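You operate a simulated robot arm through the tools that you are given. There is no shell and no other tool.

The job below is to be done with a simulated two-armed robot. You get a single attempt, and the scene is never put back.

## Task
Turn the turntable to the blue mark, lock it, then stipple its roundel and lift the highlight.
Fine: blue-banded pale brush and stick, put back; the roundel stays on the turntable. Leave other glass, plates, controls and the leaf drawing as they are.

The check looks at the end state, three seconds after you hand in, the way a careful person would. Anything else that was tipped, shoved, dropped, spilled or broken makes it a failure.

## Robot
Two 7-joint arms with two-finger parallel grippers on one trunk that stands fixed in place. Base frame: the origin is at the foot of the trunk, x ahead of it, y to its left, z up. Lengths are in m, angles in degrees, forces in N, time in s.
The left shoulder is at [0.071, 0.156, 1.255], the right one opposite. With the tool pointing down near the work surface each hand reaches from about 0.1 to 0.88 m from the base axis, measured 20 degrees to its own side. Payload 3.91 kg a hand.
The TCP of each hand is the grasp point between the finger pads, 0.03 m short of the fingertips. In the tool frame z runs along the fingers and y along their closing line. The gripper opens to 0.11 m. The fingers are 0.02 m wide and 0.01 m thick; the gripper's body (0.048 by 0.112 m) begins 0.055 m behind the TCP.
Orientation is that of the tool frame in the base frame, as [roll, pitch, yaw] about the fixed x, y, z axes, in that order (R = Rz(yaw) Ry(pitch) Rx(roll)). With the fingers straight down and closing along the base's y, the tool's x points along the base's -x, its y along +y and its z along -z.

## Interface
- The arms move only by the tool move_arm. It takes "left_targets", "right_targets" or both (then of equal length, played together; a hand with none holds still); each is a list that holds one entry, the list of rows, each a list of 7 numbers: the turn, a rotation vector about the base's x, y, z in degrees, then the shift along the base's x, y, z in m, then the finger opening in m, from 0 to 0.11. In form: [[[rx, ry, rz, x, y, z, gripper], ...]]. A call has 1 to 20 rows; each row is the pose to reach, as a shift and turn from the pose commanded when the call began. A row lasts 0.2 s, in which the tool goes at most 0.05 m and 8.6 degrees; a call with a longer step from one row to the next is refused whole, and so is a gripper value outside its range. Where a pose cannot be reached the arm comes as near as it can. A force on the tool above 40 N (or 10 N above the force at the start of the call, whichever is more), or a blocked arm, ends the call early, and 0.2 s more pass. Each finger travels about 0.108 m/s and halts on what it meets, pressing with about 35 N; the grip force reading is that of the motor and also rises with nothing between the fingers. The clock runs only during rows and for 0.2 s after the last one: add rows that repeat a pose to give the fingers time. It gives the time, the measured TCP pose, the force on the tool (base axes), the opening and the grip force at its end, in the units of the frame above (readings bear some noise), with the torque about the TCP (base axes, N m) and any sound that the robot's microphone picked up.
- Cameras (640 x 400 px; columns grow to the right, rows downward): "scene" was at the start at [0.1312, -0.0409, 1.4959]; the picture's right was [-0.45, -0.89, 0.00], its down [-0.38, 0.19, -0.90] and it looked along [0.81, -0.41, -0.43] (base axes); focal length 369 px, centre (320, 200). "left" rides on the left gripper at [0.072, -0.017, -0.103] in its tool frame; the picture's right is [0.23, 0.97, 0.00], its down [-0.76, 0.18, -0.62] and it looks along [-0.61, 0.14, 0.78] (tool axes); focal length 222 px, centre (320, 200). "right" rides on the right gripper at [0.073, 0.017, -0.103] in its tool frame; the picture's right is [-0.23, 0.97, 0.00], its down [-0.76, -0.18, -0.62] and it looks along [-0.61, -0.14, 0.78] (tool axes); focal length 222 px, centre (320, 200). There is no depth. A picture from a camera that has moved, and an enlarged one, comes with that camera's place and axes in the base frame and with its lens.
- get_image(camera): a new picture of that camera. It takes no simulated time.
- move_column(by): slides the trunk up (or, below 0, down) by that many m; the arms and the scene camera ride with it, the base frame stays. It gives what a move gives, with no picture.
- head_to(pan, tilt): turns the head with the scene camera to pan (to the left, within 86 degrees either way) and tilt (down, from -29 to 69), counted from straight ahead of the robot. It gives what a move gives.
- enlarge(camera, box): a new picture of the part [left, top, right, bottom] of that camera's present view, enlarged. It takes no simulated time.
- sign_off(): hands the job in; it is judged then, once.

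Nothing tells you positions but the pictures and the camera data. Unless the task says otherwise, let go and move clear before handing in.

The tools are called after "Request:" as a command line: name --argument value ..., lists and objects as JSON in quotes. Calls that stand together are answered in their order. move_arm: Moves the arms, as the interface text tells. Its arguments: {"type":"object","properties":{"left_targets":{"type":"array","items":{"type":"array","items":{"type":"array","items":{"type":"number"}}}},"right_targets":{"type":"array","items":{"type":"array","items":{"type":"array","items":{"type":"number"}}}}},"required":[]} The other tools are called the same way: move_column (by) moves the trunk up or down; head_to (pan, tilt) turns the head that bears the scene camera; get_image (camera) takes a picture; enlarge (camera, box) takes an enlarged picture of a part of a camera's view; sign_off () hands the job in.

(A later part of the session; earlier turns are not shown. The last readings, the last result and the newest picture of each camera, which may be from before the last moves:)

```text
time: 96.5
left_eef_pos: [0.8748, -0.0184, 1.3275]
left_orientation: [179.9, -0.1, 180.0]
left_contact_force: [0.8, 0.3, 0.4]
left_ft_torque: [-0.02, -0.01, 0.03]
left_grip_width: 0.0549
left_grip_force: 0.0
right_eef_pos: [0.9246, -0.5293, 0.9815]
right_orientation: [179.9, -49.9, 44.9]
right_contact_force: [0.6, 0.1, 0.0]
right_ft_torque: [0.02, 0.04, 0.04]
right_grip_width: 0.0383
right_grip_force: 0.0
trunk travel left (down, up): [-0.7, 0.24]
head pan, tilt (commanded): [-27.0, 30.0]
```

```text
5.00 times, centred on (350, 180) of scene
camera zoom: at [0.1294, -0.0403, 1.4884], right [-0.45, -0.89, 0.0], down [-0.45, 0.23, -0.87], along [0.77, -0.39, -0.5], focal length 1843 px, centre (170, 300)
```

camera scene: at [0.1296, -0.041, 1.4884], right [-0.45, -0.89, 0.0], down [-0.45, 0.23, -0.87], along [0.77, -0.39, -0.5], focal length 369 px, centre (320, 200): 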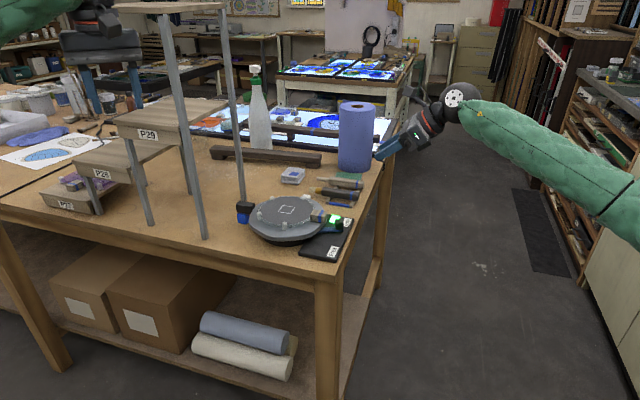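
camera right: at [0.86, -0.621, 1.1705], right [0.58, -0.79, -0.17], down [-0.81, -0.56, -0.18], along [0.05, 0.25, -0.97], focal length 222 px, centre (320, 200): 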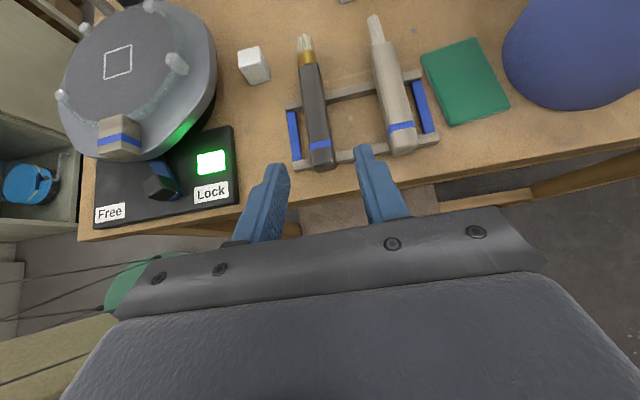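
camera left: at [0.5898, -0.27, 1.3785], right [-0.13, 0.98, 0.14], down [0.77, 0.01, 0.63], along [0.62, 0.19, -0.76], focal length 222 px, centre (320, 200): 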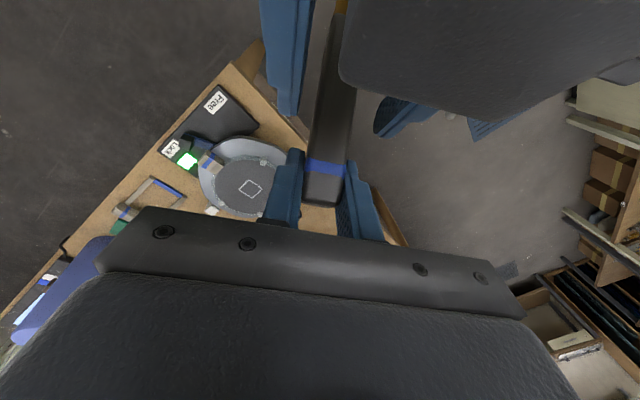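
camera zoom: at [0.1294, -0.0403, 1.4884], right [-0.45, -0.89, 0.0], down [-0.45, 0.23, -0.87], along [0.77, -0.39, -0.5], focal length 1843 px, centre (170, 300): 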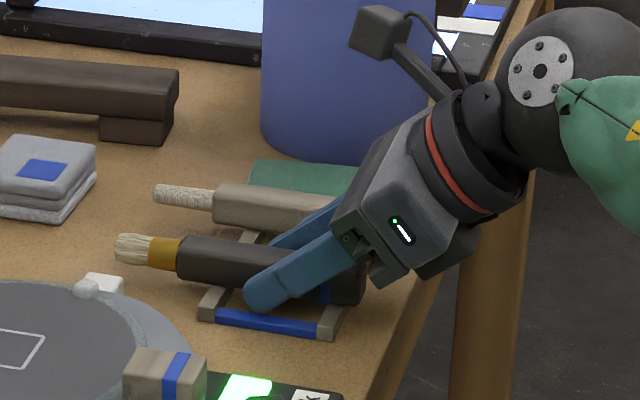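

Request:
move_arm --right_targets '[[[0, 0, 0, 0, 0, 0, 0.03], [0, 0, 0, 0, 0, 0, 0.022], [0, 0, 0, 0, 0, 0, 0.012], [0, 0, 0, 0, 0, 0, 0.008], [0, 0, 0, 0, 0, 0, 0.008]]]'

Request:
enlarge --camera "right" --box '[220, 30, 420, 220]'

Request:
enlarge --camera "scene" --box '[300, 140, 400, 220]'

```text
time: 97.7
left_eef_pos: [0.8756, -0.0203, 1.3275]
left_orientation: [179.9, -0.2, 180.0]
left_contact_force: [0.2, 0.5, -1.2]
left_ft_torque: [0.03, 0.02, 0.03]
left_grip_width: 0.055
left_grip_force: 0.0
right_eef_pos: [0.925, -0.5296, 0.9817]
right_orientation: [180.0, -49.9, 44.9]
right_contact_force: [-0.3, 0.4, 1.3]
right_ft_torque: [0.04, -0.01, 0.03]
right_grip_width: 0.0213
right_grip_force: 35.3
trunk travel left (down, up): [-0.7, 0.24]
head pan, tilt (commanded): [-27.0, 30.0]
```

```text
2.11 times, centred on (320, 125) of right
camera zoom: at [0.9133, -0.5652, 1.1047], right [0.58, -0.79, -0.17], down [-0.81, -0.56, -0.18], along [0.05, 0.25, -0.97], focal length 468 px, centre (320, 358)
```

zoom: 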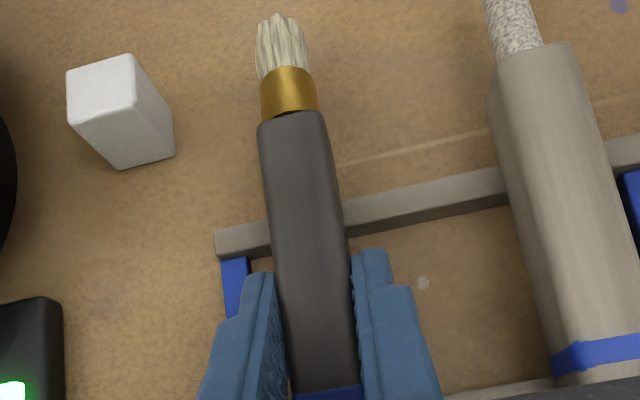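

```text
5.00 times, centred on (350, 180) of scene
camera zoom: at [0.1299, -0.0401, 1.4884], right [-0.45, -0.89, 0.0], down [-0.45, 0.23, -0.87], along [0.77, -0.39, -0.5], focal length 1843 px, centre (170, 300)
```

zoom: 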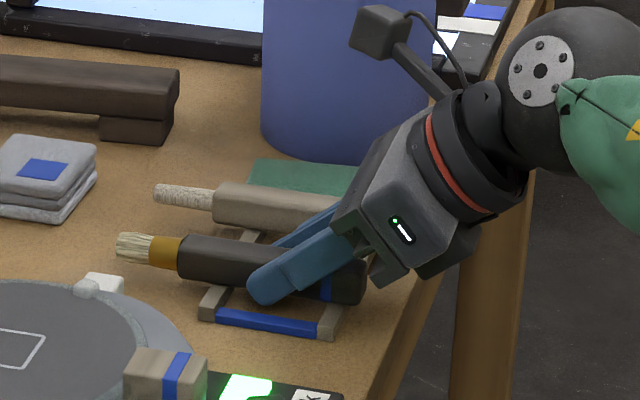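

The brush is gripped at a 50° lean. Lifting it straight up, then I'll bring the hand to vertical over clear space.

Request:
move_arm --right_targets '[[[0, 0, 0, 0, 0, 0.015, 0.008], [0, 0, 0, 0, 0, 0.045, 0.008], [0, 0, 0, 0, 0, 0.085, 0.008], [0, 0, 0, -0.01, 0.005, 0.125, 0.008], [0, 0, 0, -0.03, 0.01, 0.165, 0.008]]]'

Request:
move_arm --right_targets '[[[-5, 5, 0, -0.015, 0.012, 0.015, 0.008], [-10, 10, 0, -0.03, 0.024, 0.03, 0.008], [-15, 15, 0, -0.045, 0.036, 0.045, 0.008], [-20, 20, 0, -0.06, 0.048, 0.06, 0.008], [-25, 25, 0, -0.075, 0.06, 0.075, 0.008], [-30, 30, 0, -0.09, 0.07, 0.09, 0.008], [-35.3, 35.3, 0, -0.1, 0.08, 0.1, 0.008]]]'

Request:
get_image --camera "right"

Request:
get_image --camera "scene"

```text
time: 98.9
left_eef_pos: [0.8732, -0.0175, 1.3288]
left_orientation: [180.0, -0.1, 179.8]
left_contact_force: [-0.9, 0.0, 0.7]
left_ft_torque: [-0.06, -0.03, 0.01]
left_grip_width: 0.055
left_grip_force: 0.1
right_eef_pos: [0.8941, -0.519, 1.1483]
right_orientation: [180.0, -49.8, 45.0]
right_contact_force: [0.7, 0.7, -0.4]
right_ft_torque: [0.01, -0.01, -0.02]
right_grip_width: 0.0215
right_grip_force: 35.1
trunk travel left (down, up): [-0.7, 0.24]
head pan, tilt (commanded): [-27.0, 30.0]
```

```text
time: 100.5
left_eef_pos: [0.8753, -0.0185, 1.3276]
left_orientation: [-179.9, -0.1, 179.9]
left_contact_force: [-0.3, 1.2, 0.0]
left_ft_torque: [0.0, -0.02, -0.03]
left_grip_width: 0.0552
left_grip_force: 0.0
right_eef_pos: [0.794, -0.439, 1.2467]
right_orientation: [179.8, 0.2, 44.9]
right_contact_force: [-0.1, 0.7, -0.4]
right_ft_torque: [-0.02, -0.02, -0.03]
right_grip_width: 0.0217
right_grip_force: 35.0
trunk travel left (down, up): [-0.7, 0.24]
head pan, tilt (commanded): [-27.0, 30.0]
```

```text
taken
camera right: at [0.8567, -0.3998, 1.3507], right [0.53, -0.85, 0.0], down [-0.66, -0.41, 0.63], along [-0.53, -0.33, -0.78], focal length 222 px, centre (320, 200)
```

right: 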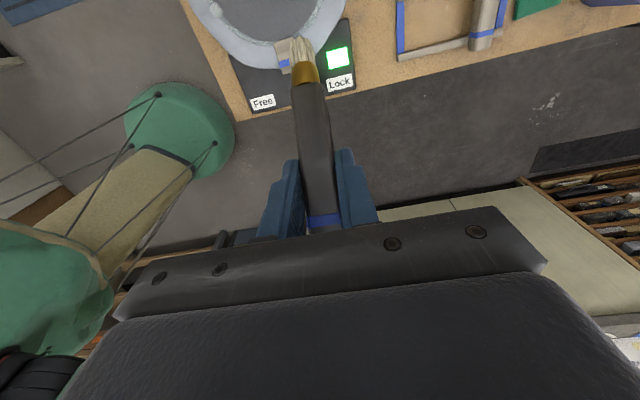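

```text
taken
camera scene: at [0.1296, -0.0388, 1.4884], right [-0.45, -0.89, 0.0], down [-0.45, 0.23, -0.87], along [0.77, -0.39, -0.5], focal length 369 px, centre (320, 200)
```

scene: 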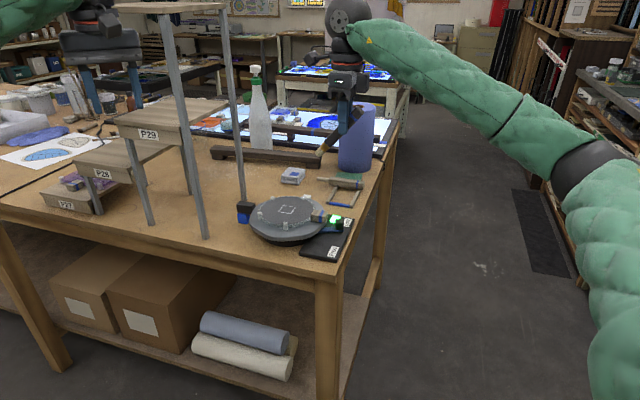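

Request:
move_arm --right_targets '[[[0, 0, 7.86, 0, 0.002, 0.002, 0.008], [0, 0, 15.7, 0, 0.004, 0.004, 0.008], [0, 0, 23.6, 0, 0.006, 0.006, 0.008], [0, 0, 31.4, 0, 0.008, 0.008, 0.008], [0, 0, 39.3, 0, 0.01, 0.01, 0.008], [0, 0, 47.2, 0, 0.012, 0.012, 0.008], [0, 0, 55, 0, 0.014, 0.014, 0.008], [0, 0, 62.9, 0, 0.016, 0.016, 0.008], [0, 0, 70.7, 0, 0.018, 0.018, 0.008], [0, 0, 78.6, 0, 0.02, 0.02, 0.008], [0, 0, 86.5, 0, 0.02, 0.02, 0.008], [0, 0, 94.3, 0, 0.02, 0.02, 0.008], [0, 0, 102.2, 0, 0.02, 0.02, 0.008], [0, 0, 110, 0, 0.02, 0.02, 0.008]]]'

Request:
get_image --camera "right"

```text
time: 103.5
left_eef_pos: [0.8761, -0.0196, 1.3273]
left_orientation: [179.8, -0.1, 179.9]
left_contact_force: [0.1, -0.2, -0.4]
left_ft_torque: [0.0, 0.0, 0.0]
left_grip_width: 0.055
left_grip_force: 0.0
right_eef_pos: [0.7967, -0.4184, 1.2669]
right_orientation: [179.9, 0.0, 155.0]
right_contact_force: [0.3, 1.2, -1.2]
right_ft_torque: [0.0, -0.01, -0.01]
right_grip_width: 0.0216
right_grip_force: 35.3
trunk travel left (down, up): [-0.7, 0.24]
head pan, tilt (commanded): [-27.0, 30.0]
```

```text
taken
camera right: at [0.7359, -0.3742, 1.3711], right [0.62, 0.79, 0.0], down [0.62, -0.48, 0.62], along [0.49, -0.38, -0.78], focal length 222 px, centre (320, 200)
```

right: 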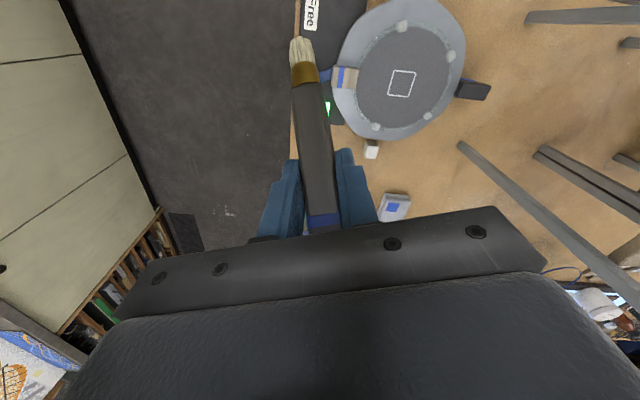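

Request:
move_arm --right_targets '[[[-3.38, -7.25, 0, 0, 0, 0, 0.008], [-6.76, -14.5, 0, 0, 0, 0, 0.008], [-10.1, -21.75, 0, 0, 0, 0, 0.008], [-13.5, -29, 0, 0, 0, 0, 0.008], [-16.9, -36.25, 0, 0, 0, 0, 0.008]]]'

Request:
get_image --camera "right"

Request:
get_image --camera "scene"

```text
time: 104.7
left_eef_pos: [0.8752, -0.018, 1.3264]
left_orientation: [179.9, -0.3, 180.0]
left_contact_force: [-0.4, 0.0, -0.5]
left_ft_torque: [-0.01, -0.02, 0.02]
left_grip_width: 0.055
left_grip_force: 0.1
right_eef_pos: [0.7944, -0.4186, 1.2673]
right_orientation: [179.7, 40.1, 154.9]
right_contact_force: [-0.7, 0.8, -0.9]
right_ft_torque: [0.03, 0.0, 0.01]
right_grip_width: 0.0214
right_grip_force: 34.9
trunk travel left (down, up): [-0.7, 0.24]
head pan, tilt (commanded): [-27.0, 30.0]
```

```text
taken
camera right: at [0.6909, -0.3535, 1.3004], right [0.57, 0.81, 0.15], down [0.09, -0.24, 0.97], along [0.82, -0.54, -0.21], focal length 222 px, centre (320, 200)
```

right: 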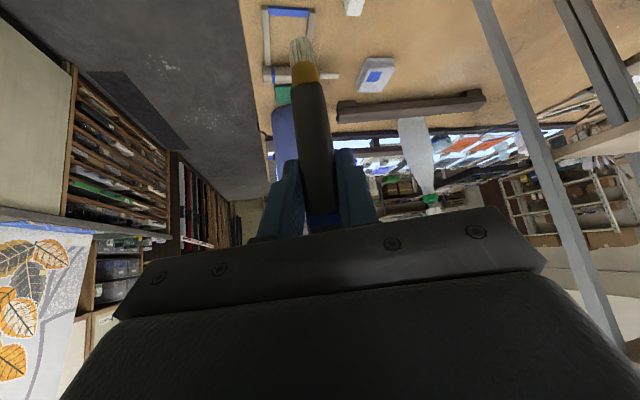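

```text
taken
camera scene: at [0.1298, -0.0404, 1.4884], right [-0.45, -0.89, 0.0], down [-0.45, 0.23, -0.87], along [0.77, -0.39, -0.5], focal length 369 px, centre (320, 200)
```

scene: 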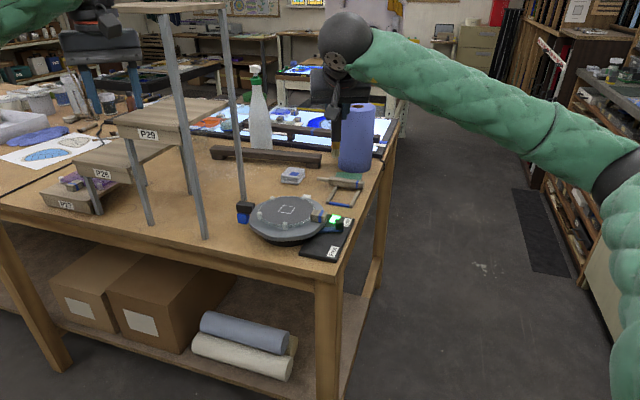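

Request:
move_arm --right_targets '[[[0, 0, 0, 0.015, 0.025, 0, 0.008], [0, 0, 0, 0.03, 0.05, 0, 0.008], [0, 0, 0, 0.045, 0.075, -0.01, 0.008]]]'

Request:
move_arm --right_targets '[[[0, 0, 0, 0.008, 0.012, -0.01, 0.008], [0, 0, 0, 0.015, 0.024, -0.025, 0.008]]]'

Request:
enlarge --camera "scene" --box '[220, 100, 400, 260]'

Request:
enlarge --camera "left" --box '[0, 0, 240, 150]'

```text
time: 105.5
left_eef_pos: [0.8765, -0.0194, 1.3268]
left_orientation: [-179.9, -0.2, 179.9]
left_contact_force: [0.0, 1.1, -0.3]
left_ft_torque: [-0.01, 0.02, 0.0]
left_grip_width: 0.0551
left_grip_force: 0.0
right_eef_pos: [0.8391, -0.344, 1.2568]
right_orientation: [-180.0, 40.0, 154.9]
right_contact_force: [0.8, 0.0, -1.1]
right_ft_torque: [-0.03, 0.01, 0.0]
right_grip_width: 0.0213
right_grip_force: 35.2
trunk travel left (down, up): [-0.7, 0.24]
head pan, tilt (commanded): [-27.0, 30.0]
```

```text
time: 106.1
left_eef_pos: [0.8766, -0.0188, 1.3253]
left_orientation: [179.9, -0.2, 179.9]
left_contact_force: [0.0, 0.3, 0.1]
left_ft_torque: [0.04, 0.03, 0.0]
left_grip_width: 0.055
left_grip_force: 0.1
right_eef_pos: [0.8556, -0.3205, 1.2318]
right_orientation: [179.9, 40.0, 155.0]
right_contact_force: [0.5, 0.2, -0.5]
right_ft_torque: [-0.03, 0.05, 0.0]
right_grip_width: 0.0213
right_grip_force: 35.1
trunk travel left (down, up): [-0.7, 0.24]
head pan, tilt (commanded): [-27.0, 30.0]
```

```text
2.50 times, centred on (310, 180) of scene
camera zoom: at [0.1308, -0.04, 1.4883], right [-0.45, -0.89, 0.0], down [-0.45, 0.23, -0.87], along [0.77, -0.39, -0.5], focal length 922 px, centre (345, 250)
```

zoom: 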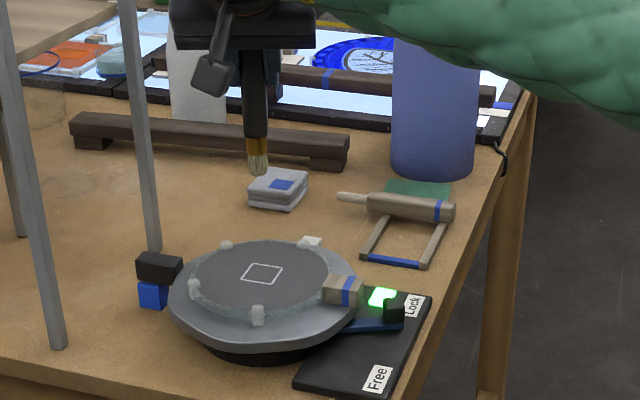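

```text
2.67 times, centred on (120, 75) of left
camera zoom: at [0.8041, -0.0353, 1.4298], right [-0.23, 0.97, 0.0], down [0.76, 0.18, 0.62], along [0.6, 0.14, -0.78], focal length 592 px, centre (853, 533)
```

zoom: 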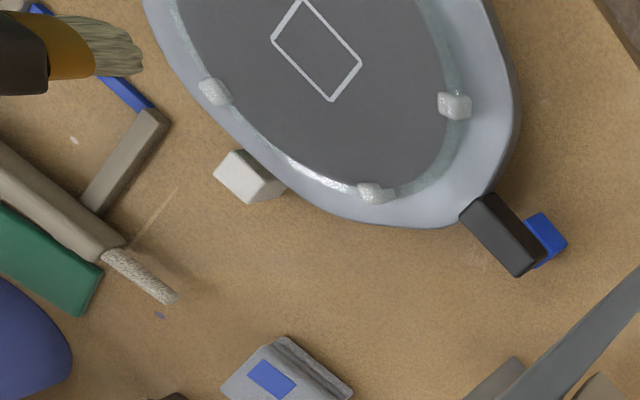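

The brush hangs vertically over the roundel centre, tip near (0.870, -0.325, 1.114). I'll lower it to just above the glass, then make one light dab to see the response.

Request:
move_arm --right_targets '[[[0, 0, 0, 0, 0, -0.03, 0.008], [0, 0, 0, 0, 0, -0.06, 0.008], [0, 0, 0, 0, 0, -0.085, 0.008], [0, 0, 0, 0, 0, -0.095, 0.008]]]'

Request:
enlarge --camera "scene" --box '[230, 140, 350, 250]'

Request:
enlarge --camera "left" --box '[0, 0, 240, 150]'

```text
time: 107.1
left_eef_pos: [0.8753, -0.0196, 1.3253]
left_orientation: [179.9, -0.2, 180.0]
left_contact_force: [-0.4, -0.1, -0.5]
left_ft_torque: [-0.01, -0.02, 0.0]
left_grip_width: 0.0548
left_grip_force: 0.0
right_eef_pos: [0.8547, -0.3195, 1.1357]
right_orientation: [179.9, 40.0, 155.0]
right_contact_force: [-0.2, 1.0, -0.9]
right_ft_torque: [0.01, 0.03, -0.01]
right_grip_width: 0.0215
right_grip_force: 35.0
trunk travel left (down, up): [-0.7, 0.24]
head pan, tilt (commanded): [-27.0, 30.0]
```

```text
3.64 times, centred on (290, 195) of scene
camera zoom: at [0.1304, -0.0401, 1.4883], right [-0.45, -0.89, 0.0], down [-0.45, 0.23, -0.87], along [0.77, -0.39, -0.5], focal length 1341 px, centre (429, 218)
```

zoom: 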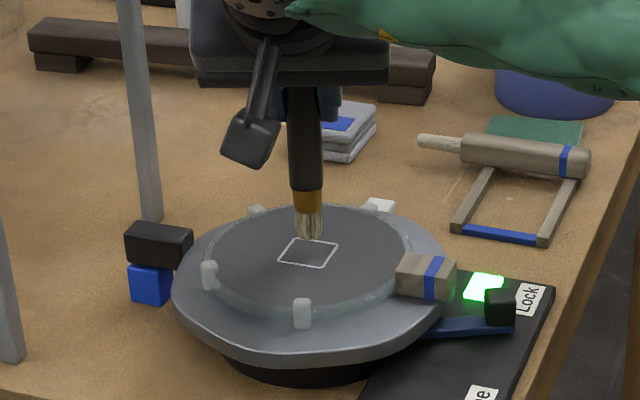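

```text
2.67 times, centred on (120, 75) of left
camera zoom: at [0.8036, -0.0354, 1.4302], right [-0.23, 0.97, 0.0], down [0.76, 0.18, 0.62], along [0.6, 0.14, -0.78], focal length 592 px, centre (853, 533)
```

zoom: 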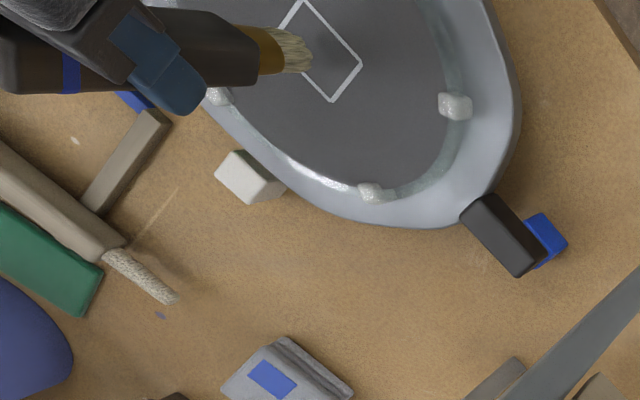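

Request:
move_arm --right_targets '[[[0, 0, 0, 0, 0, -0.004, 0.008], [0, 0, 0, 0, 0, -0.008, 0.008], [0, 0, 0, 0, 0, -0.011, 0.008]]]'

Request:
enlarge --camera "scene" --box '[260, 170, 340, 230]'

Request:
enlarge --camera "left" --box '[50, 0, 210, 100]'

```text
time: 107.9
left_eef_pos: [0.8745, -0.0192, 1.3265]
left_orientation: [179.9, -0.2, 179.9]
left_contact_force: [0.0, -0.8, 0.3]
left_ft_torque: [-0.01, 0.01, 0.02]
left_grip_width: 0.055
left_grip_force: 0.0
right_eef_pos: [0.8545, -0.3193, 1.1272]
right_orientation: [179.9, 40.0, 155.0]
right_contact_force: [0.4, 0.3, -0.7]
right_ft_torque: [0.01, 0.02, -0.03]
right_grip_width: 0.021
right_grip_force: 34.7
trunk travel left (down, up): [-0.7, 0.24]
head pan, tilt (commanded): [-27.0, 30.0]
```

```text
6.67 times, centred on (300, 200) of scene
camera zoom: at [0.13, -0.0401, 1.4884], right [-0.45, -0.89, 0.0], down [-0.45, 0.23, -0.87], along [0.77, -0.39, -0.5], focal length 2458 px, centre (453, 200)
```

zoom: 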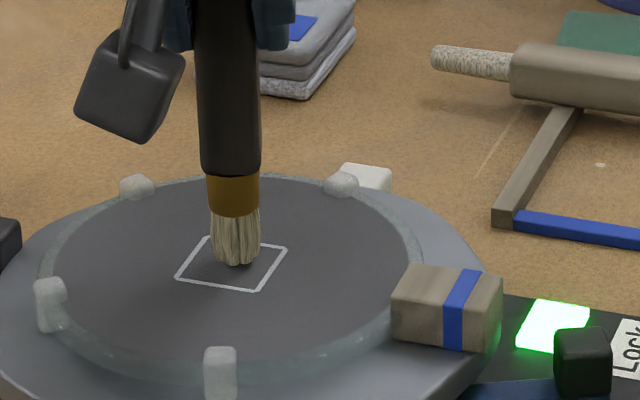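

```text
4.00 times, centred on (130, 50) of left
camera zoom: at [0.8032, -0.0354, 1.4304], right [-0.23, 0.97, 0.0], down [0.76, 0.18, 0.62], along [0.6, 0.14, -0.78], focal length 888 px, centre (1080, 800)
```

zoom: 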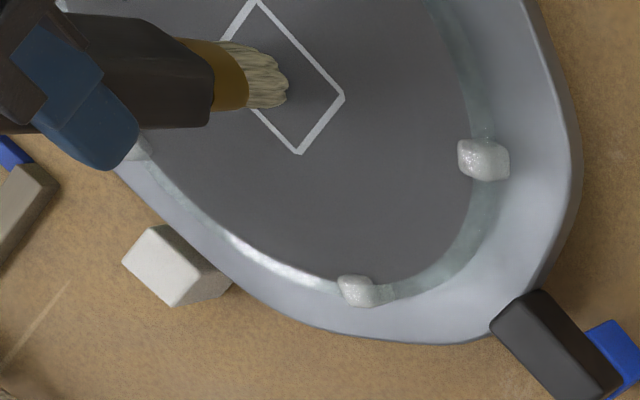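

Request:
move_arm --right_targets '[[[0, 0, 0, 0, 0, -0.003, 0.008], [0, 0, 0, 0, 0, -0.005, 0.008]]]'

Request:
enlarge --camera "scene" --box '[260, 170, 340, 230]'

```text
time: 108.5
left_eef_pos: [0.8744, -0.0186, 1.3276]
left_orientation: [180.0, -0.2, 179.8]
left_contact_force: [-0.4, -0.5, 0.0]
left_ft_torque: [0.02, 0.03, -0.01]
left_grip_width: 0.0547
left_grip_force: 0.1
right_eef_pos: [0.8544, -0.32, 1.1238]
right_orientation: [179.7, 40.2, 154.8]
right_contact_force: [2.3, 0.1, 12.0]
right_ft_torque: [-0.17, -0.42, 0.03]
right_grip_width: 0.0215
right_grip_force: 35.1
trunk travel left (down, up): [-0.7, 0.24]
head pan, tilt (commanded): [-27.0, 30.0]
```

```text
6.67 times, centred on (300, 200) of scene
camera zoom: at [0.1292, -0.0397, 1.4887], right [-0.45, -0.89, 0.0], down [-0.45, 0.23, -0.87], along [0.77, -0.39, -0.5], focal length 2458 px, centre (453, 200)
```

zoom: 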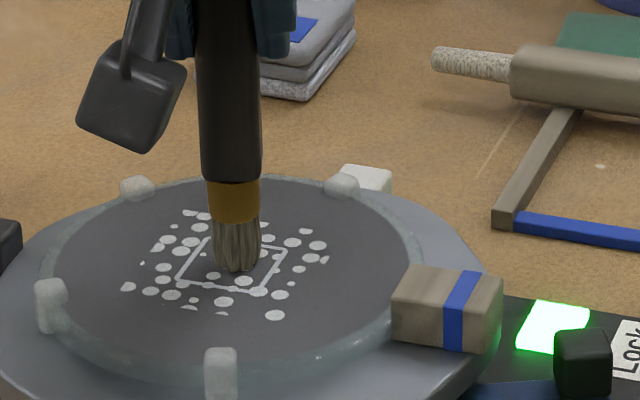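

Contact at about 12 N, and stipple dots appeared around the brush. I'll lift to see how much one dab covers.

Request:
move_arm --right_targets '[[[0, 0, 0, 0, 0, 0.008, 0.008], [0, 0, 0, 0, 0, 0.02, 0.008]]]'

Request:
enlarge --camera "scene" --box '[260, 170, 340, 230]'

Request:
enlarge --camera "left" --box '[50, 0, 210, 100]'

```text
time: 109.1
left_eef_pos: [0.8744, -0.0194, 1.3272]
left_orientation: [-180.0, 0.0, 179.8]
left_contact_force: [-0.4, 1.1, 0.3]
left_ft_torque: [-0.02, -0.05, 0.0]
left_grip_width: 0.0548
left_grip_force: 0.0
right_eef_pos: [0.8546, -0.3202, 1.1406]
right_orientation: [179.9, 40.1, 155.1]
right_contact_force: [-1.0, -0.6, -0.5]
right_ft_torque: [0.01, 0.01, 0.01]
right_grip_width: 0.0213
right_grip_force: 35.3
trunk travel left (down, up): [-0.7, 0.24]
head pan, tilt (commanded): [-27.0, 30.0]
```

```text
6.67 times, centred on (300, 200) of scene
camera zoom: at [0.1294, -0.0397, 1.4884], right [-0.45, -0.89, 0.0], down [-0.45, 0.23, -0.87], along [0.77, -0.39, -0.5], focal length 2458 px, centre (453, 200)
```

zoom: 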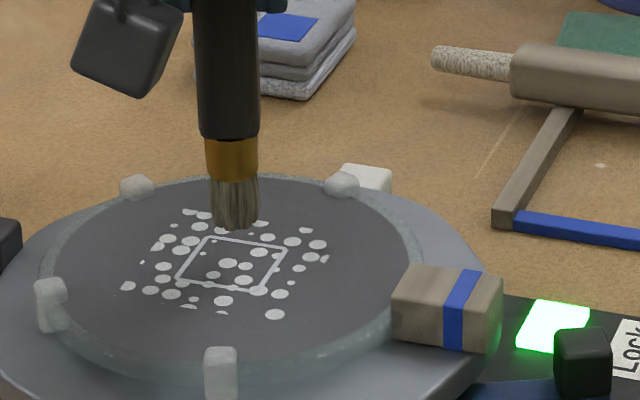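

```text
4.00 times, centred on (130, 50) of left
camera zoom: at [0.8026, -0.035, 1.4307], right [-0.23, 0.97, 0.0], down [0.76, 0.18, 0.62], along [0.61, 0.14, -0.78], focal length 888 px, centre (1080, 800)
```

zoom: 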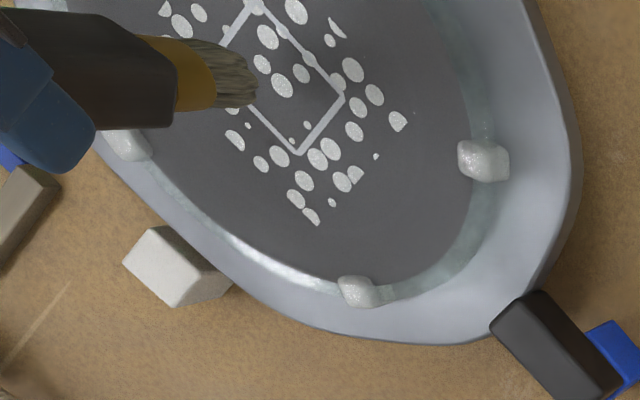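

Request:
move_arm --right_targets '[[[0, 0, 0, 0, 0, -0.01, 0.008], [0, 0, 0, 0, 0, -0.0185, 0.008], [0, 0, 0, 0, 0, -0.01, 0.008], [0, 0, 0, 0, 0, 0, 0.008]]]'

Request:
enlarge --camera "scene" --box '[260, 170, 340, 230]'

Request:
enlarge --camera "left" --box '[50, 0, 210, 100]'

```text
time: 110.1
left_eef_pos: [0.8748, -0.0176, 1.3259]
left_orientation: [-180.0, -0.2, 179.9]
left_contact_force: [0.0, -0.4, -0.8]
left_ft_torque: [0.0, 0.02, 0.01]
left_grip_width: 0.0553
left_grip_force: 0.0
right_eef_pos: [0.8544, -0.3194, 1.1393]
right_orientation: [179.9, 39.9, 155.0]
right_contact_force: [-0.2, -0.2, -1.8]
right_ft_torque: [0.01, 0.02, 0.01]
right_grip_width: 0.0212
right_grip_force: 34.9
trunk travel left (down, up): [-0.7, 0.24]
head pan, tilt (commanded): [-27.0, 30.0]
```

```text
6.67 times, centred on (300, 200) of scene
camera zoom: at [0.1299, -0.04, 1.4884], right [-0.45, -0.89, 0.0], down [-0.45, 0.23, -0.87], along [0.77, -0.39, -0.5], focal length 2458 px, centre (453, 200)
```

zoom: 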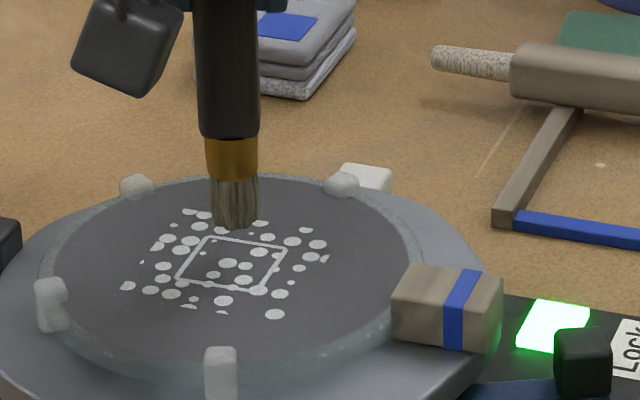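

```text
4.00 times, centred on (130, 50) of left
camera zoom: at [0.8031, -0.0352, 1.4305], right [-0.23, 0.97, 0.0], down [0.76, 0.18, 0.62], along [0.6, 0.14, -0.78], focal length 888 px, centre (1080, 800)
```

zoom: 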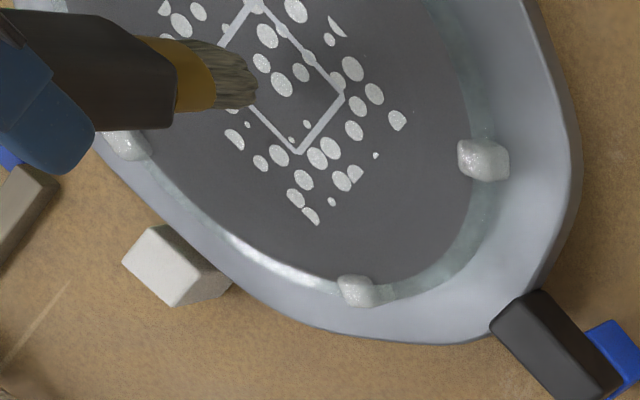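

Request:
move_arm --right_targets '[[[0, 0, 0, 0.03, 0, 0, 0.008], [0, 0, 0, 0.035, 0, -0.01, 0.008], [0, 0, 0, 0.035, 0, -0.018, 0.008], [0, 0, 0, 0.035, 0, -0.01, 0.008], [0, 0, 0, 0.035, 0, 0.005, 0.008]]]'

Request:
enlarge --camera "scene" --box '[260, 170, 340, 230]'

Request:
enlarge --camera "left" --box '[50, 0, 210, 100]'

```text
time: 111.3
left_eef_pos: [0.8748, -0.0192, 1.3276]
left_orientation: [180.0, -0.1, 179.9]
left_contact_force: [0.1, -0.2, 0.7]
left_ft_torque: [0.03, -0.03, 0.02]
left_grip_width: 0.055
left_grip_force: 0.1
right_eef_pos: [0.8884, -0.3185, 1.1451]
right_orientation: [179.9, 40.0, 155.0]
right_contact_force: [0.1, -0.3, -0.6]
right_ft_torque: [0.02, -0.01, 0.0]
right_grip_width: 0.0214
right_grip_force: 34.7
trunk travel left (down, up): [-0.7, 0.24]
head pan, tilt (commanded): [-27.0, 30.0]
```

```text
6.67 times, centred on (300, 200) of scene
camera zoom: at [0.1295, -0.04, 1.4884], right [-0.45, -0.89, 0.0], down [-0.45, 0.23, -0.87], along [0.77, -0.39, -0.5], focal length 2458 px, centre (453, 200)
```

zoom: 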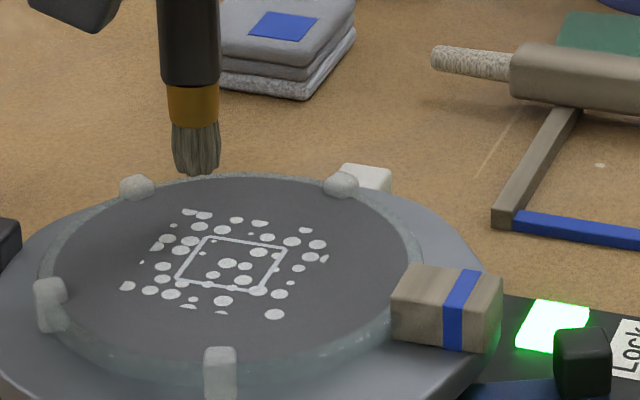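

```text
4.00 times, centred on (130, 50) of left
camera zoom: at [0.8027, -0.0353, 1.4307], right [-0.23, 0.97, 0.0], down [0.76, 0.18, 0.62], along [0.61, 0.14, -0.78], focal length 888 px, centre (1080, 800)
```

zoom: 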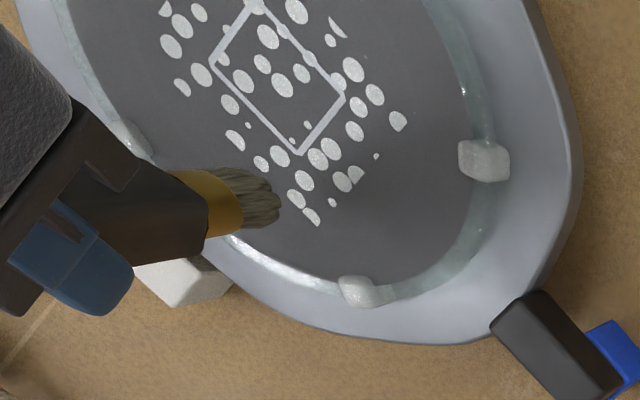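

Request:
move_arm --right_targets '[[[0, 0, 0, 0, 0, -0.012, 0.008], [0, 0, 0, 0, 0, -0.0215, 0.008]]]'

Request:
enlarge --camera "scene" --box '[260, 170, 340, 230]'

```text
time: 111.9
left_eef_pos: [0.8741, -0.0183, 1.3273]
left_orientation: [179.9, -0.3, 179.9]
left_contact_force: [-0.3, 0.1, 1.3]
left_ft_torque: [0.01, -0.01, -0.01]
left_grip_width: 0.0549
left_grip_force: 0.0
right_eef_pos: [0.8906, -0.3196, 1.1238]
right_orientation: [179.8, 40.0, 154.9]
right_contact_force: [0.9, 0.0, -0.8]
right_ft_torque: [0.01, -0.01, 0.01]
right_grip_width: 0.0213
right_grip_force: 35.8
trunk travel left (down, up): [-0.7, 0.24]
head pan, tilt (commanded): [-27.0, 30.0]
```

```text
6.67 times, centred on (300, 200) of scene
camera zoom: at [0.1302, -0.0402, 1.4884], right [-0.45, -0.89, 0.0], down [-0.45, 0.23, -0.87], along [0.77, -0.39, -0.5], focal length 2458 px, centre (453, 200)
```

zoom: 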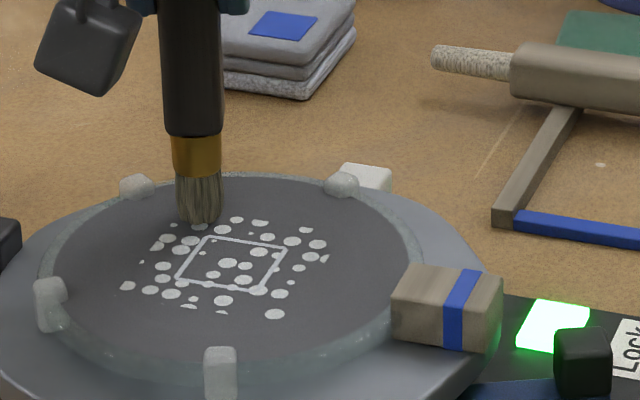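

Request:
move_arm --right_targets '[[[0, 0, 0, 0, 0, -0.003, 0.008], [0, 0, 0, 0, 0, -0.005, 0.008]]]'

Request:
enlarge --camera "scene" --box '[260, 170, 340, 230]'

Request:
enlarge --camera "left" --box '[50, 0, 210, 100]'

```text
time: 112.5
left_eef_pos: [0.8739, -0.0189, 1.3277]
left_orientation: [180.0, -0.1, 180.0]
left_contact_force: [0.6, 0.1, 0.2]
left_ft_torque: [-0.02, -0.01, -0.02]
left_grip_width: 0.0552
left_grip_force: 0.0
right_eef_pos: [0.8884, -0.3203, 1.1225]
right_orientation: [179.7, 40.3, 154.7]
right_contact_force: [5.1, -1.5, 19.3]
right_ft_torque: [-0.3, -0.81, 0.02]
right_grip_width: 0.0215
right_grip_force: 34.4
trunk travel left (down, up): [-0.7, 0.24]
head pan, tilt (commanded): [-27.0, 30.0]
```

```text
6.67 times, centred on (300, 200) of scene
camera zoom: at [0.1288, -0.0395, 1.4889], right [-0.45, -0.89, 0.0], down [-0.45, 0.23, -0.87], along [0.77, -0.39, -0.5], focal length 2458 px, centre (453, 200)
```

zoom: 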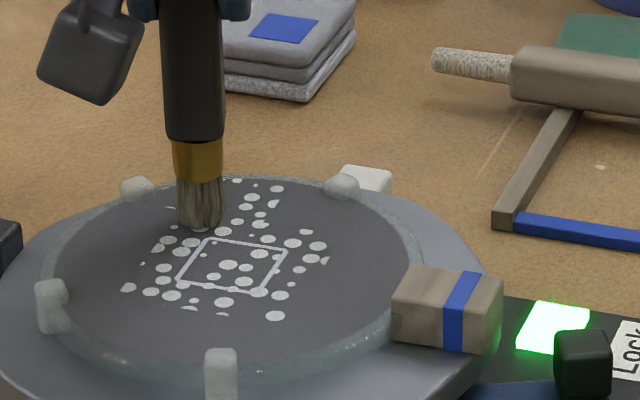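

```text
4.00 times, centred on (130, 50) of left
camera zoom: at [0.802, -0.0347, 1.4316], right [-0.23, 0.97, 0.0], down [0.76, 0.18, 0.62], along [0.61, 0.14, -0.78], focal length 888 px, centre (1080, 800)
```

zoom: 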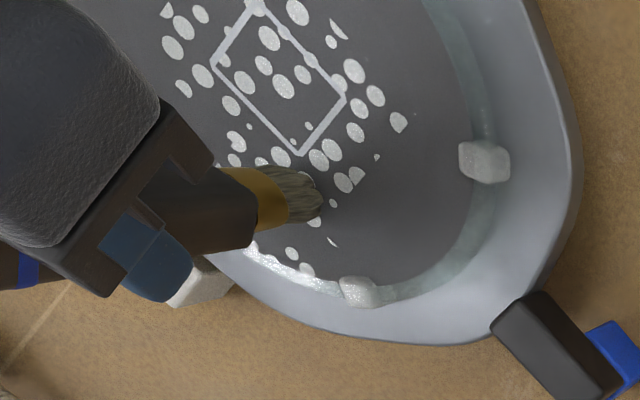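

Each dab stipples a patch roughly 6–7 cm across, so I'll work around the roundel with light dabs on a ring inside the corner clips.

Request:
move_arm --right_targets '[[[0, 0, 0, 0, 0, 0.0115, 0.008], [0, 0, 0, -0.008, 0.027, 0.0115, 0.008], [0, 0, 0, -0.008, 0.027, 0.004, 0.008], [0, 0, 0, -0.008, 0.027, 0.0, 0.008], [0, 0, 0, -0.008, 0.027, 0.0115, 0.008], [0, 0, 0, -0.035, 0.038, 0.0115, 0.008], [0, 0, 0, -0.035, 0.038, 0.004, 0.008], [0, 0, 0, -0.035, 0.038, 0.0, 0.008], [0, 0, 0, -0.035, 0.038, 0.0115, 0.008]]]'

Request:
enlarge --camera "scene" --box '[255, 165, 345, 235]'

Request:
enlarge --camera "left" --box '[50, 0, 210, 100]'

```text
time: 114.5
left_eef_pos: [0.8758, -0.0186, 1.3263]
left_orientation: [179.9, -0.2, 179.8]
left_contact_force: [-0.6, 0.1, -0.4]
left_ft_torque: [-0.02, 0.03, -0.03]
left_grip_width: 0.0551
left_grip_force: 0.1
right_eef_pos: [0.8554, -0.2841, 1.1299]
right_orientation: [180.0, 39.9, 155.0]
right_contact_force: [0.2, 0.7, -0.1]
right_ft_torque: [-0.03, 0.03, -0.01]
right_grip_width: 0.0216
right_grip_force: 35.0
trunk travel left (down, up): [-0.7, 0.24]
head pan, tilt (commanded): [-27.0, 30.0]
```

```text
5.71 times, centred on (300, 200) of scene
camera zoom: at [0.1306, -0.0401, 1.4881], right [-0.45, -0.89, 0.0], down [-0.45, 0.23, -0.87], along [0.77, -0.39, -0.5], focal length 2107 px, centre (434, 200)
```

zoom: 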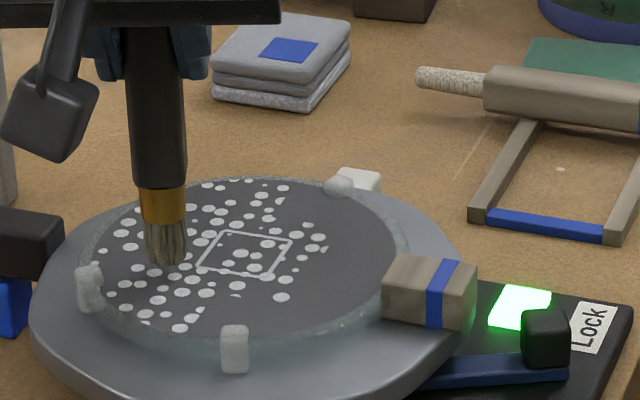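

```text
4.00 times, centred on (130, 50) of left
camera zoom: at [0.8038, -0.0354, 1.4299], right [-0.23, 0.97, 0.0], down [0.76, 0.18, 0.62], along [0.6, 0.14, -0.78], focal length 888 px, centre (1080, 800)
```

zoom: 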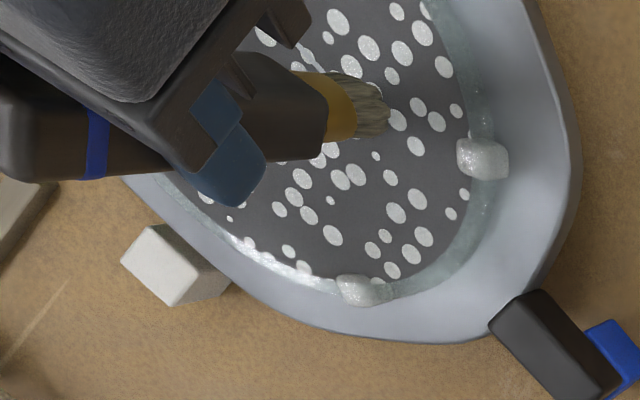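

Request:
move_arm --right_targets '[[[0, 0, 0, -0.027, -0.011, 0, 0.008], [0, 0, 0, -0.027, -0.011, -0.0075, 0.008], [0, 0, 0, -0.027, -0.011, -0.0115, 0.008], [0, 0, 0, -0.027, -0.011, 0, 0.008], [0, 0, 0, -0.038, -0.038, 0, 0.008], [0, 0, 0, -0.038, -0.038, -0.0075, 0.008], [0, 0, 0, -0.038, -0.038, -0.0115, 0.008], [0, 0, 0, -0.038, -0.038, 0, 0.008], [0, 0, 0, -0.027, -0.065, 0, 0.008], [0, 0, 0, -0.027, -0.065, -0.0075, 0.008], [0, 0, 0, -0.027, -0.065, -0.0115, 0.008], [0, 0, 0, -0.027, -0.065, 0, 0.008]]]'

Request:
enlarge --camera "scene" --box '[255, 165, 345, 235]'

```text
time: 117.1
left_eef_pos: [0.8762, -0.0194, 1.3253]
left_orientation: [179.9, -0.2, 179.9]
left_contact_force: [-0.6, -0.2, -0.3]
left_ft_torque: [0.0, 0.0, 0.03]
left_grip_width: 0.0548
left_grip_force: 0.0
right_eef_pos: [0.8275, -0.3464, 1.1296]
right_orientation: [180.0, 39.9, 155.1]
right_contact_force: [0.6, -0.1, -1.2]
right_ft_torque: [-0.04, -0.01, -0.01]
right_grip_width: 0.0215
right_grip_force: 35.2
trunk travel left (down, up): [-0.7, 0.24]
head pan, tilt (commanded): [-27.0, 30.0]
```

```text
5.71 times, centred on (300, 200) of scene
camera zoom: at [0.1307, -0.0402, 1.4881], right [-0.45, -0.89, 0.0], down [-0.45, 0.23, -0.87], along [0.77, -0.39, -0.5], focal length 2107 px, centre (434, 200)
```

zoom: 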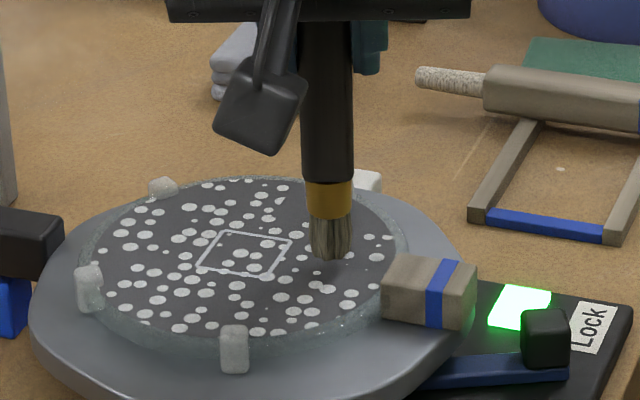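

Request:
move_arm --right_targets '[[[0, 0, 0, 0.027, -0.011, 0, 0.008], [0, 0, 0, 0.027, -0.011, -0.0075, 0.008], [0, 0, 0, 0.027, -0.011, -0.0115, 0.008], [0, 0, 0, 0.027, -0.011, 0, 0.008], [0, 0, 0, 0.054, 0, 0, 0.008], [0, 0, 0, 0.054, 0, -0.0075, 0.008], [0, 0, 0, 0.054, 0, -0.0115, 0.008], [0, 0, 0, 0.054, 0, 0, 0.008], [0, 0, 0, 0.04, 0.015, 0.03, 0.008], [0, 0, 0, 0.02, 0.02, 0.06, 0.008]]]'

Request:
enlarge --camera "scene" --box '[255, 165, 345, 235]'

Request:
enlarge --camera "left" --box '[50, 0, 210, 100]'

```text
time: 119.3
left_eef_pos: [0.8744, -0.0188, 1.3276]
left_orientation: [179.8, -0.1, 179.8]
left_contact_force: [-0.4, -0.6, 0.4]
left_ft_torque: [-0.02, 0.0, 0.02]
left_grip_width: 0.0549
left_grip_force: 0.1
right_eef_pos: [0.8461, -0.3272, 1.1917]
right_orientation: [179.9, 40.0, 155.1]
right_contact_force: [-0.8, -0.6, -0.8]
right_ft_torque: [-0.01, -0.01, 0.01]
right_grip_width: 0.0215
right_grip_force: 35.0
trunk travel left (down, up): [-0.7, 0.24]
head pan, tilt (commanded): [-27.0, 30.0]
```

```text
5.71 times, centred on (300, 200) of scene
camera zoom: at [0.1292, -0.0402, 1.4884], right [-0.45, -0.89, 0.0], down [-0.45, 0.23, -0.87], along [0.77, -0.39, -0.5], focal length 2107 px, centre (434, 200)
```

zoom: 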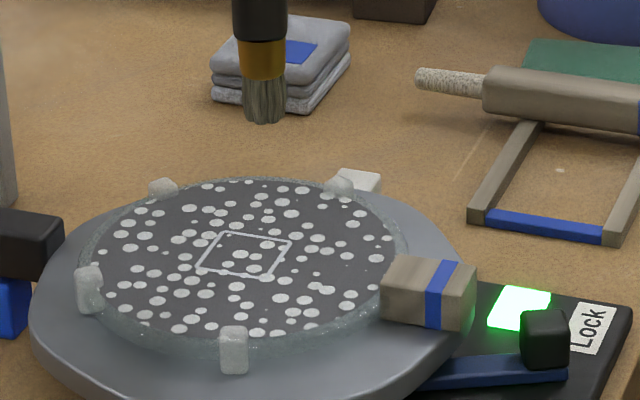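

```text
4.00 times, centred on (130, 50) of left
camera zoom: at [0.8024, -0.0353, 1.4309], right [-0.23, 0.97, 0.0], down [0.76, 0.18, 0.62], along [0.61, 0.14, -0.78], focal length 888 px, centre (1080, 800)
```

zoom: 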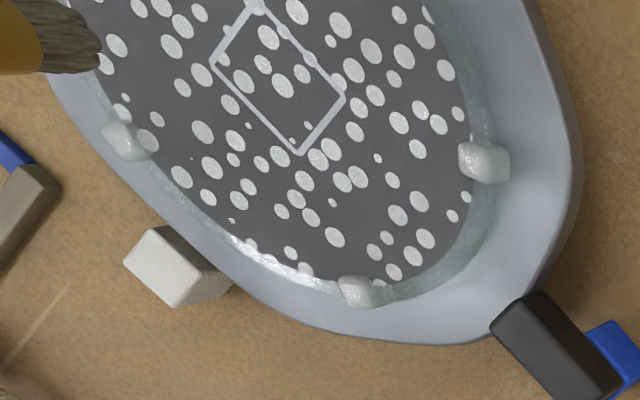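

Request:
enlarge --camera "scene" --box '[262, 190, 318, 225]'

Request:
enlarge --camera "left" --box '[60, 0, 190, 85]'

Request:
enlarge --camera "scene" --box '[236, 195, 276, 225]'

```text
11.43 times, centred on (290, 208) of scene
camera zoom: at [0.1292, -0.0402, 1.4884], right [-0.45, -0.89, 0.0], down [-0.45, 0.23, -0.87], along [0.77, -0.39, -0.5], focal length 4213 px, centre (663, 114)
```

zoom: 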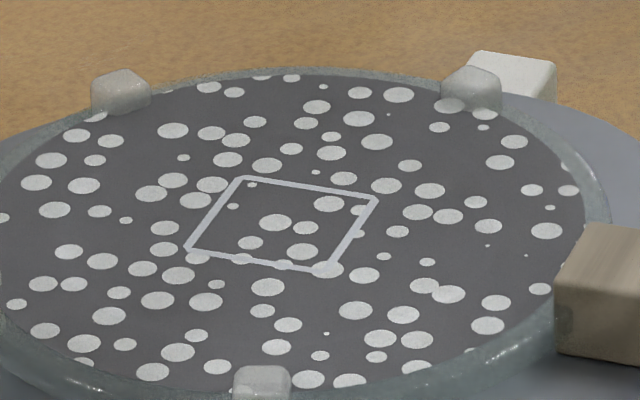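

```text
4.71 times, centred on (125, 42) of left
camera zoom: at [0.8024, -0.0353, 1.4309], right [-0.23, 0.97, 0.0], down [0.76, 0.18, 0.62], along [0.61, 0.14, -0.78], focal length 1045 px, centre (1238, 941)
```

zoom: 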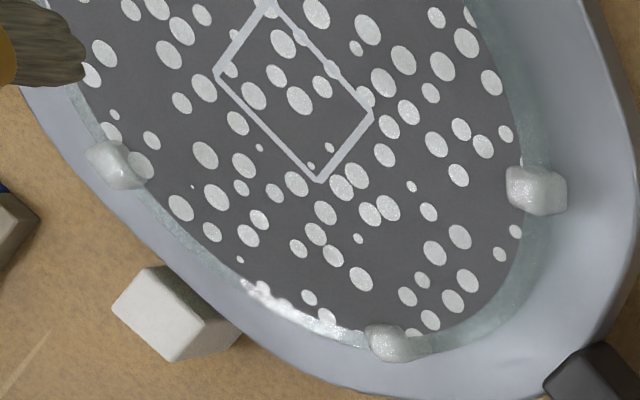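

```text
13.33 times, centred on (256, 210) of scene
camera zoom: at [0.1292, -0.0402, 1.4884], right [-0.45, -0.89, 0.0], down [-0.45, 0.23, -0.87], along [0.77, -0.39, -0.5], focal length 4915 px, centre (1173, 67)
```

zoom: 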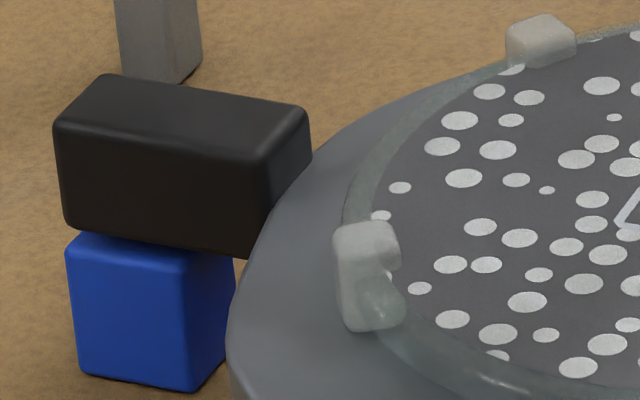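

The roundel is evenly stippled and the pointer is still on blue. Now I'll take the brush back along the reverse path.

Request:
move_arm --right_targets '[[[0, 0, 0, -0.005, -0.01, 0.03, 0.008], [0, 0, 0, -0.015, -0.03, 0.06, 0.008], [0, 0, 0, -0.028, -0.055, 0.075, 0.008], [0, 0, 0, -0.04, -0.075, 0.075, 0.008], [0, 0, 0, -0.05, -0.091, 0.075, 0.008]]]'

Request:
move_arm --right_targets '[[[3.38, 7.25, 0, 0, 0, 0, 0.008], [6.76, 14.5, 0, 0, 0, 0, 0.008], [10.1, 21.75, 0, 0, 0, 0, 0.008], [13.5, 29, 0, 0, 0, 0, 0.008], [16.9, 36.25, 0, 0, 0, 0, 0.008]]]'

Request:
move_arm --right_targets '[[[0, 0, -7.86, 0, -0.002, -0.002, 0.008], [0, 0, -15.7, 0, -0.004, -0.004, 0.008], [0, 0, -23.6, 0, -0.006, -0.006, 0.008], [0, 0, -31.4, 0, -0.008, -0.008, 0.008], [0, 0, -39.3, 0, -0.01, -0.01, 0.008], [0, 0, -47.2, 0, -0.012, -0.012, 0.008], [0, 0, -55, 0, -0.014, -0.014, 0.008], [0, 0, -62.9, 0, -0.016, -0.016, 0.008], [0, 0, -70.7, 0, -0.018, -0.018, 0.008], [0, 0, -78.6, 0, -0.02, -0.02, 0.008], [0, 0, -86.5, 0, -0.02, -0.02, 0.008], [0, 0, -94.3, 0, -0.02, -0.02, 0.008], [0, 0, -102.2, 0, -0.02, -0.02, 0.008], [0, 0, -110, 0, -0.02, -0.02, 0.008]]]'

Request:
get_image --camera "right"

```text
time: 120.5
left_eef_pos: [0.875, -0.0194, 1.3269]
left_orientation: [179.9, -0.1, 179.9]
left_contact_force: [0.3, -0.4, 0.4]
left_ft_torque: [0.0, -0.01, 0.03]
left_grip_width: 0.055
left_grip_force: 0.0
right_eef_pos: [0.7984, -0.4178, 1.2662]
right_orientation: [179.9, 40.0, 155.1]
right_contact_force: [0.1, 0.4, -0.7]
right_ft_torque: [0.05, 0.02, 0.02]
right_grip_width: 0.0215
right_grip_force: 35.0
trunk travel left (down, up): [-0.7, 0.24]
head pan, tilt (commanded): [-27.0, 30.0]
```

```text
time: 121.7
left_eef_pos: [0.8766, -0.0202, 1.3274]
left_orientation: [179.9, -0.2, 179.9]
left_contact_force: [0.6, -0.3, -0.4]
left_ft_torque: [0.0, 0.01, 0.0]
left_grip_width: 0.0548
left_grip_force: 0.2
right_eef_pos: [0.7986, -0.419, 1.2655]
right_orientation: [179.9, -0.1, 155.1]
right_contact_force: [-0.8, 0.3, -0.2]
right_ft_torque: [-0.01, 0.0, 0.0]
right_grip_width: 0.0214
right_grip_force: 35.2
trunk travel left (down, up): [-0.7, 0.24]
head pan, tilt (commanded): [-27.0, 30.0]
```

```text
time: 124.7
left_eef_pos: [0.8748, -0.019, 1.3268]
left_orientation: [179.9, -0.2, 179.9]
left_contact_force: [-0.2, -0.1, 0.0]
left_ft_torque: [0.02, -0.03, -0.01]
left_grip_width: 0.055
left_grip_force: 0.1
right_eef_pos: [0.797, -0.4374, 1.2459]
right_orientation: [179.9, 0.1, 44.9]
right_contact_force: [0.6, 0.2, -1.3]
right_ft_torque: [-0.03, 0.04, 0.01]
right_grip_width: 0.0215
right_grip_force: 34.5
trunk travel left (down, up): [-0.7, 0.24]
head pan, tilt (commanded): [-27.0, 30.0]
```

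```text
taken
camera right: at [0.8607, -0.3997, 1.3498], right [0.53, -0.85, 0.0], down [-0.66, -0.41, 0.62], along [-0.53, -0.33, -0.78], focal length 222 px, centre (320, 200)
```

right: 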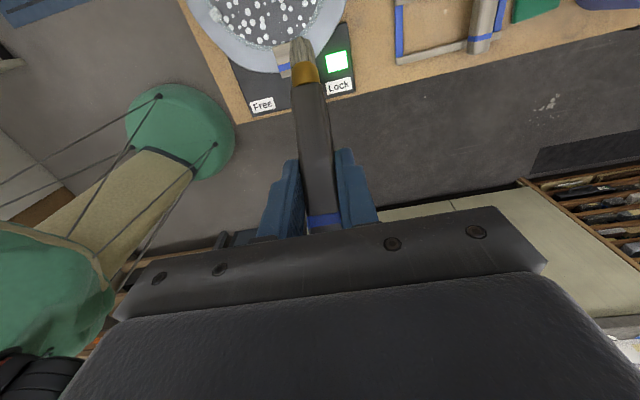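

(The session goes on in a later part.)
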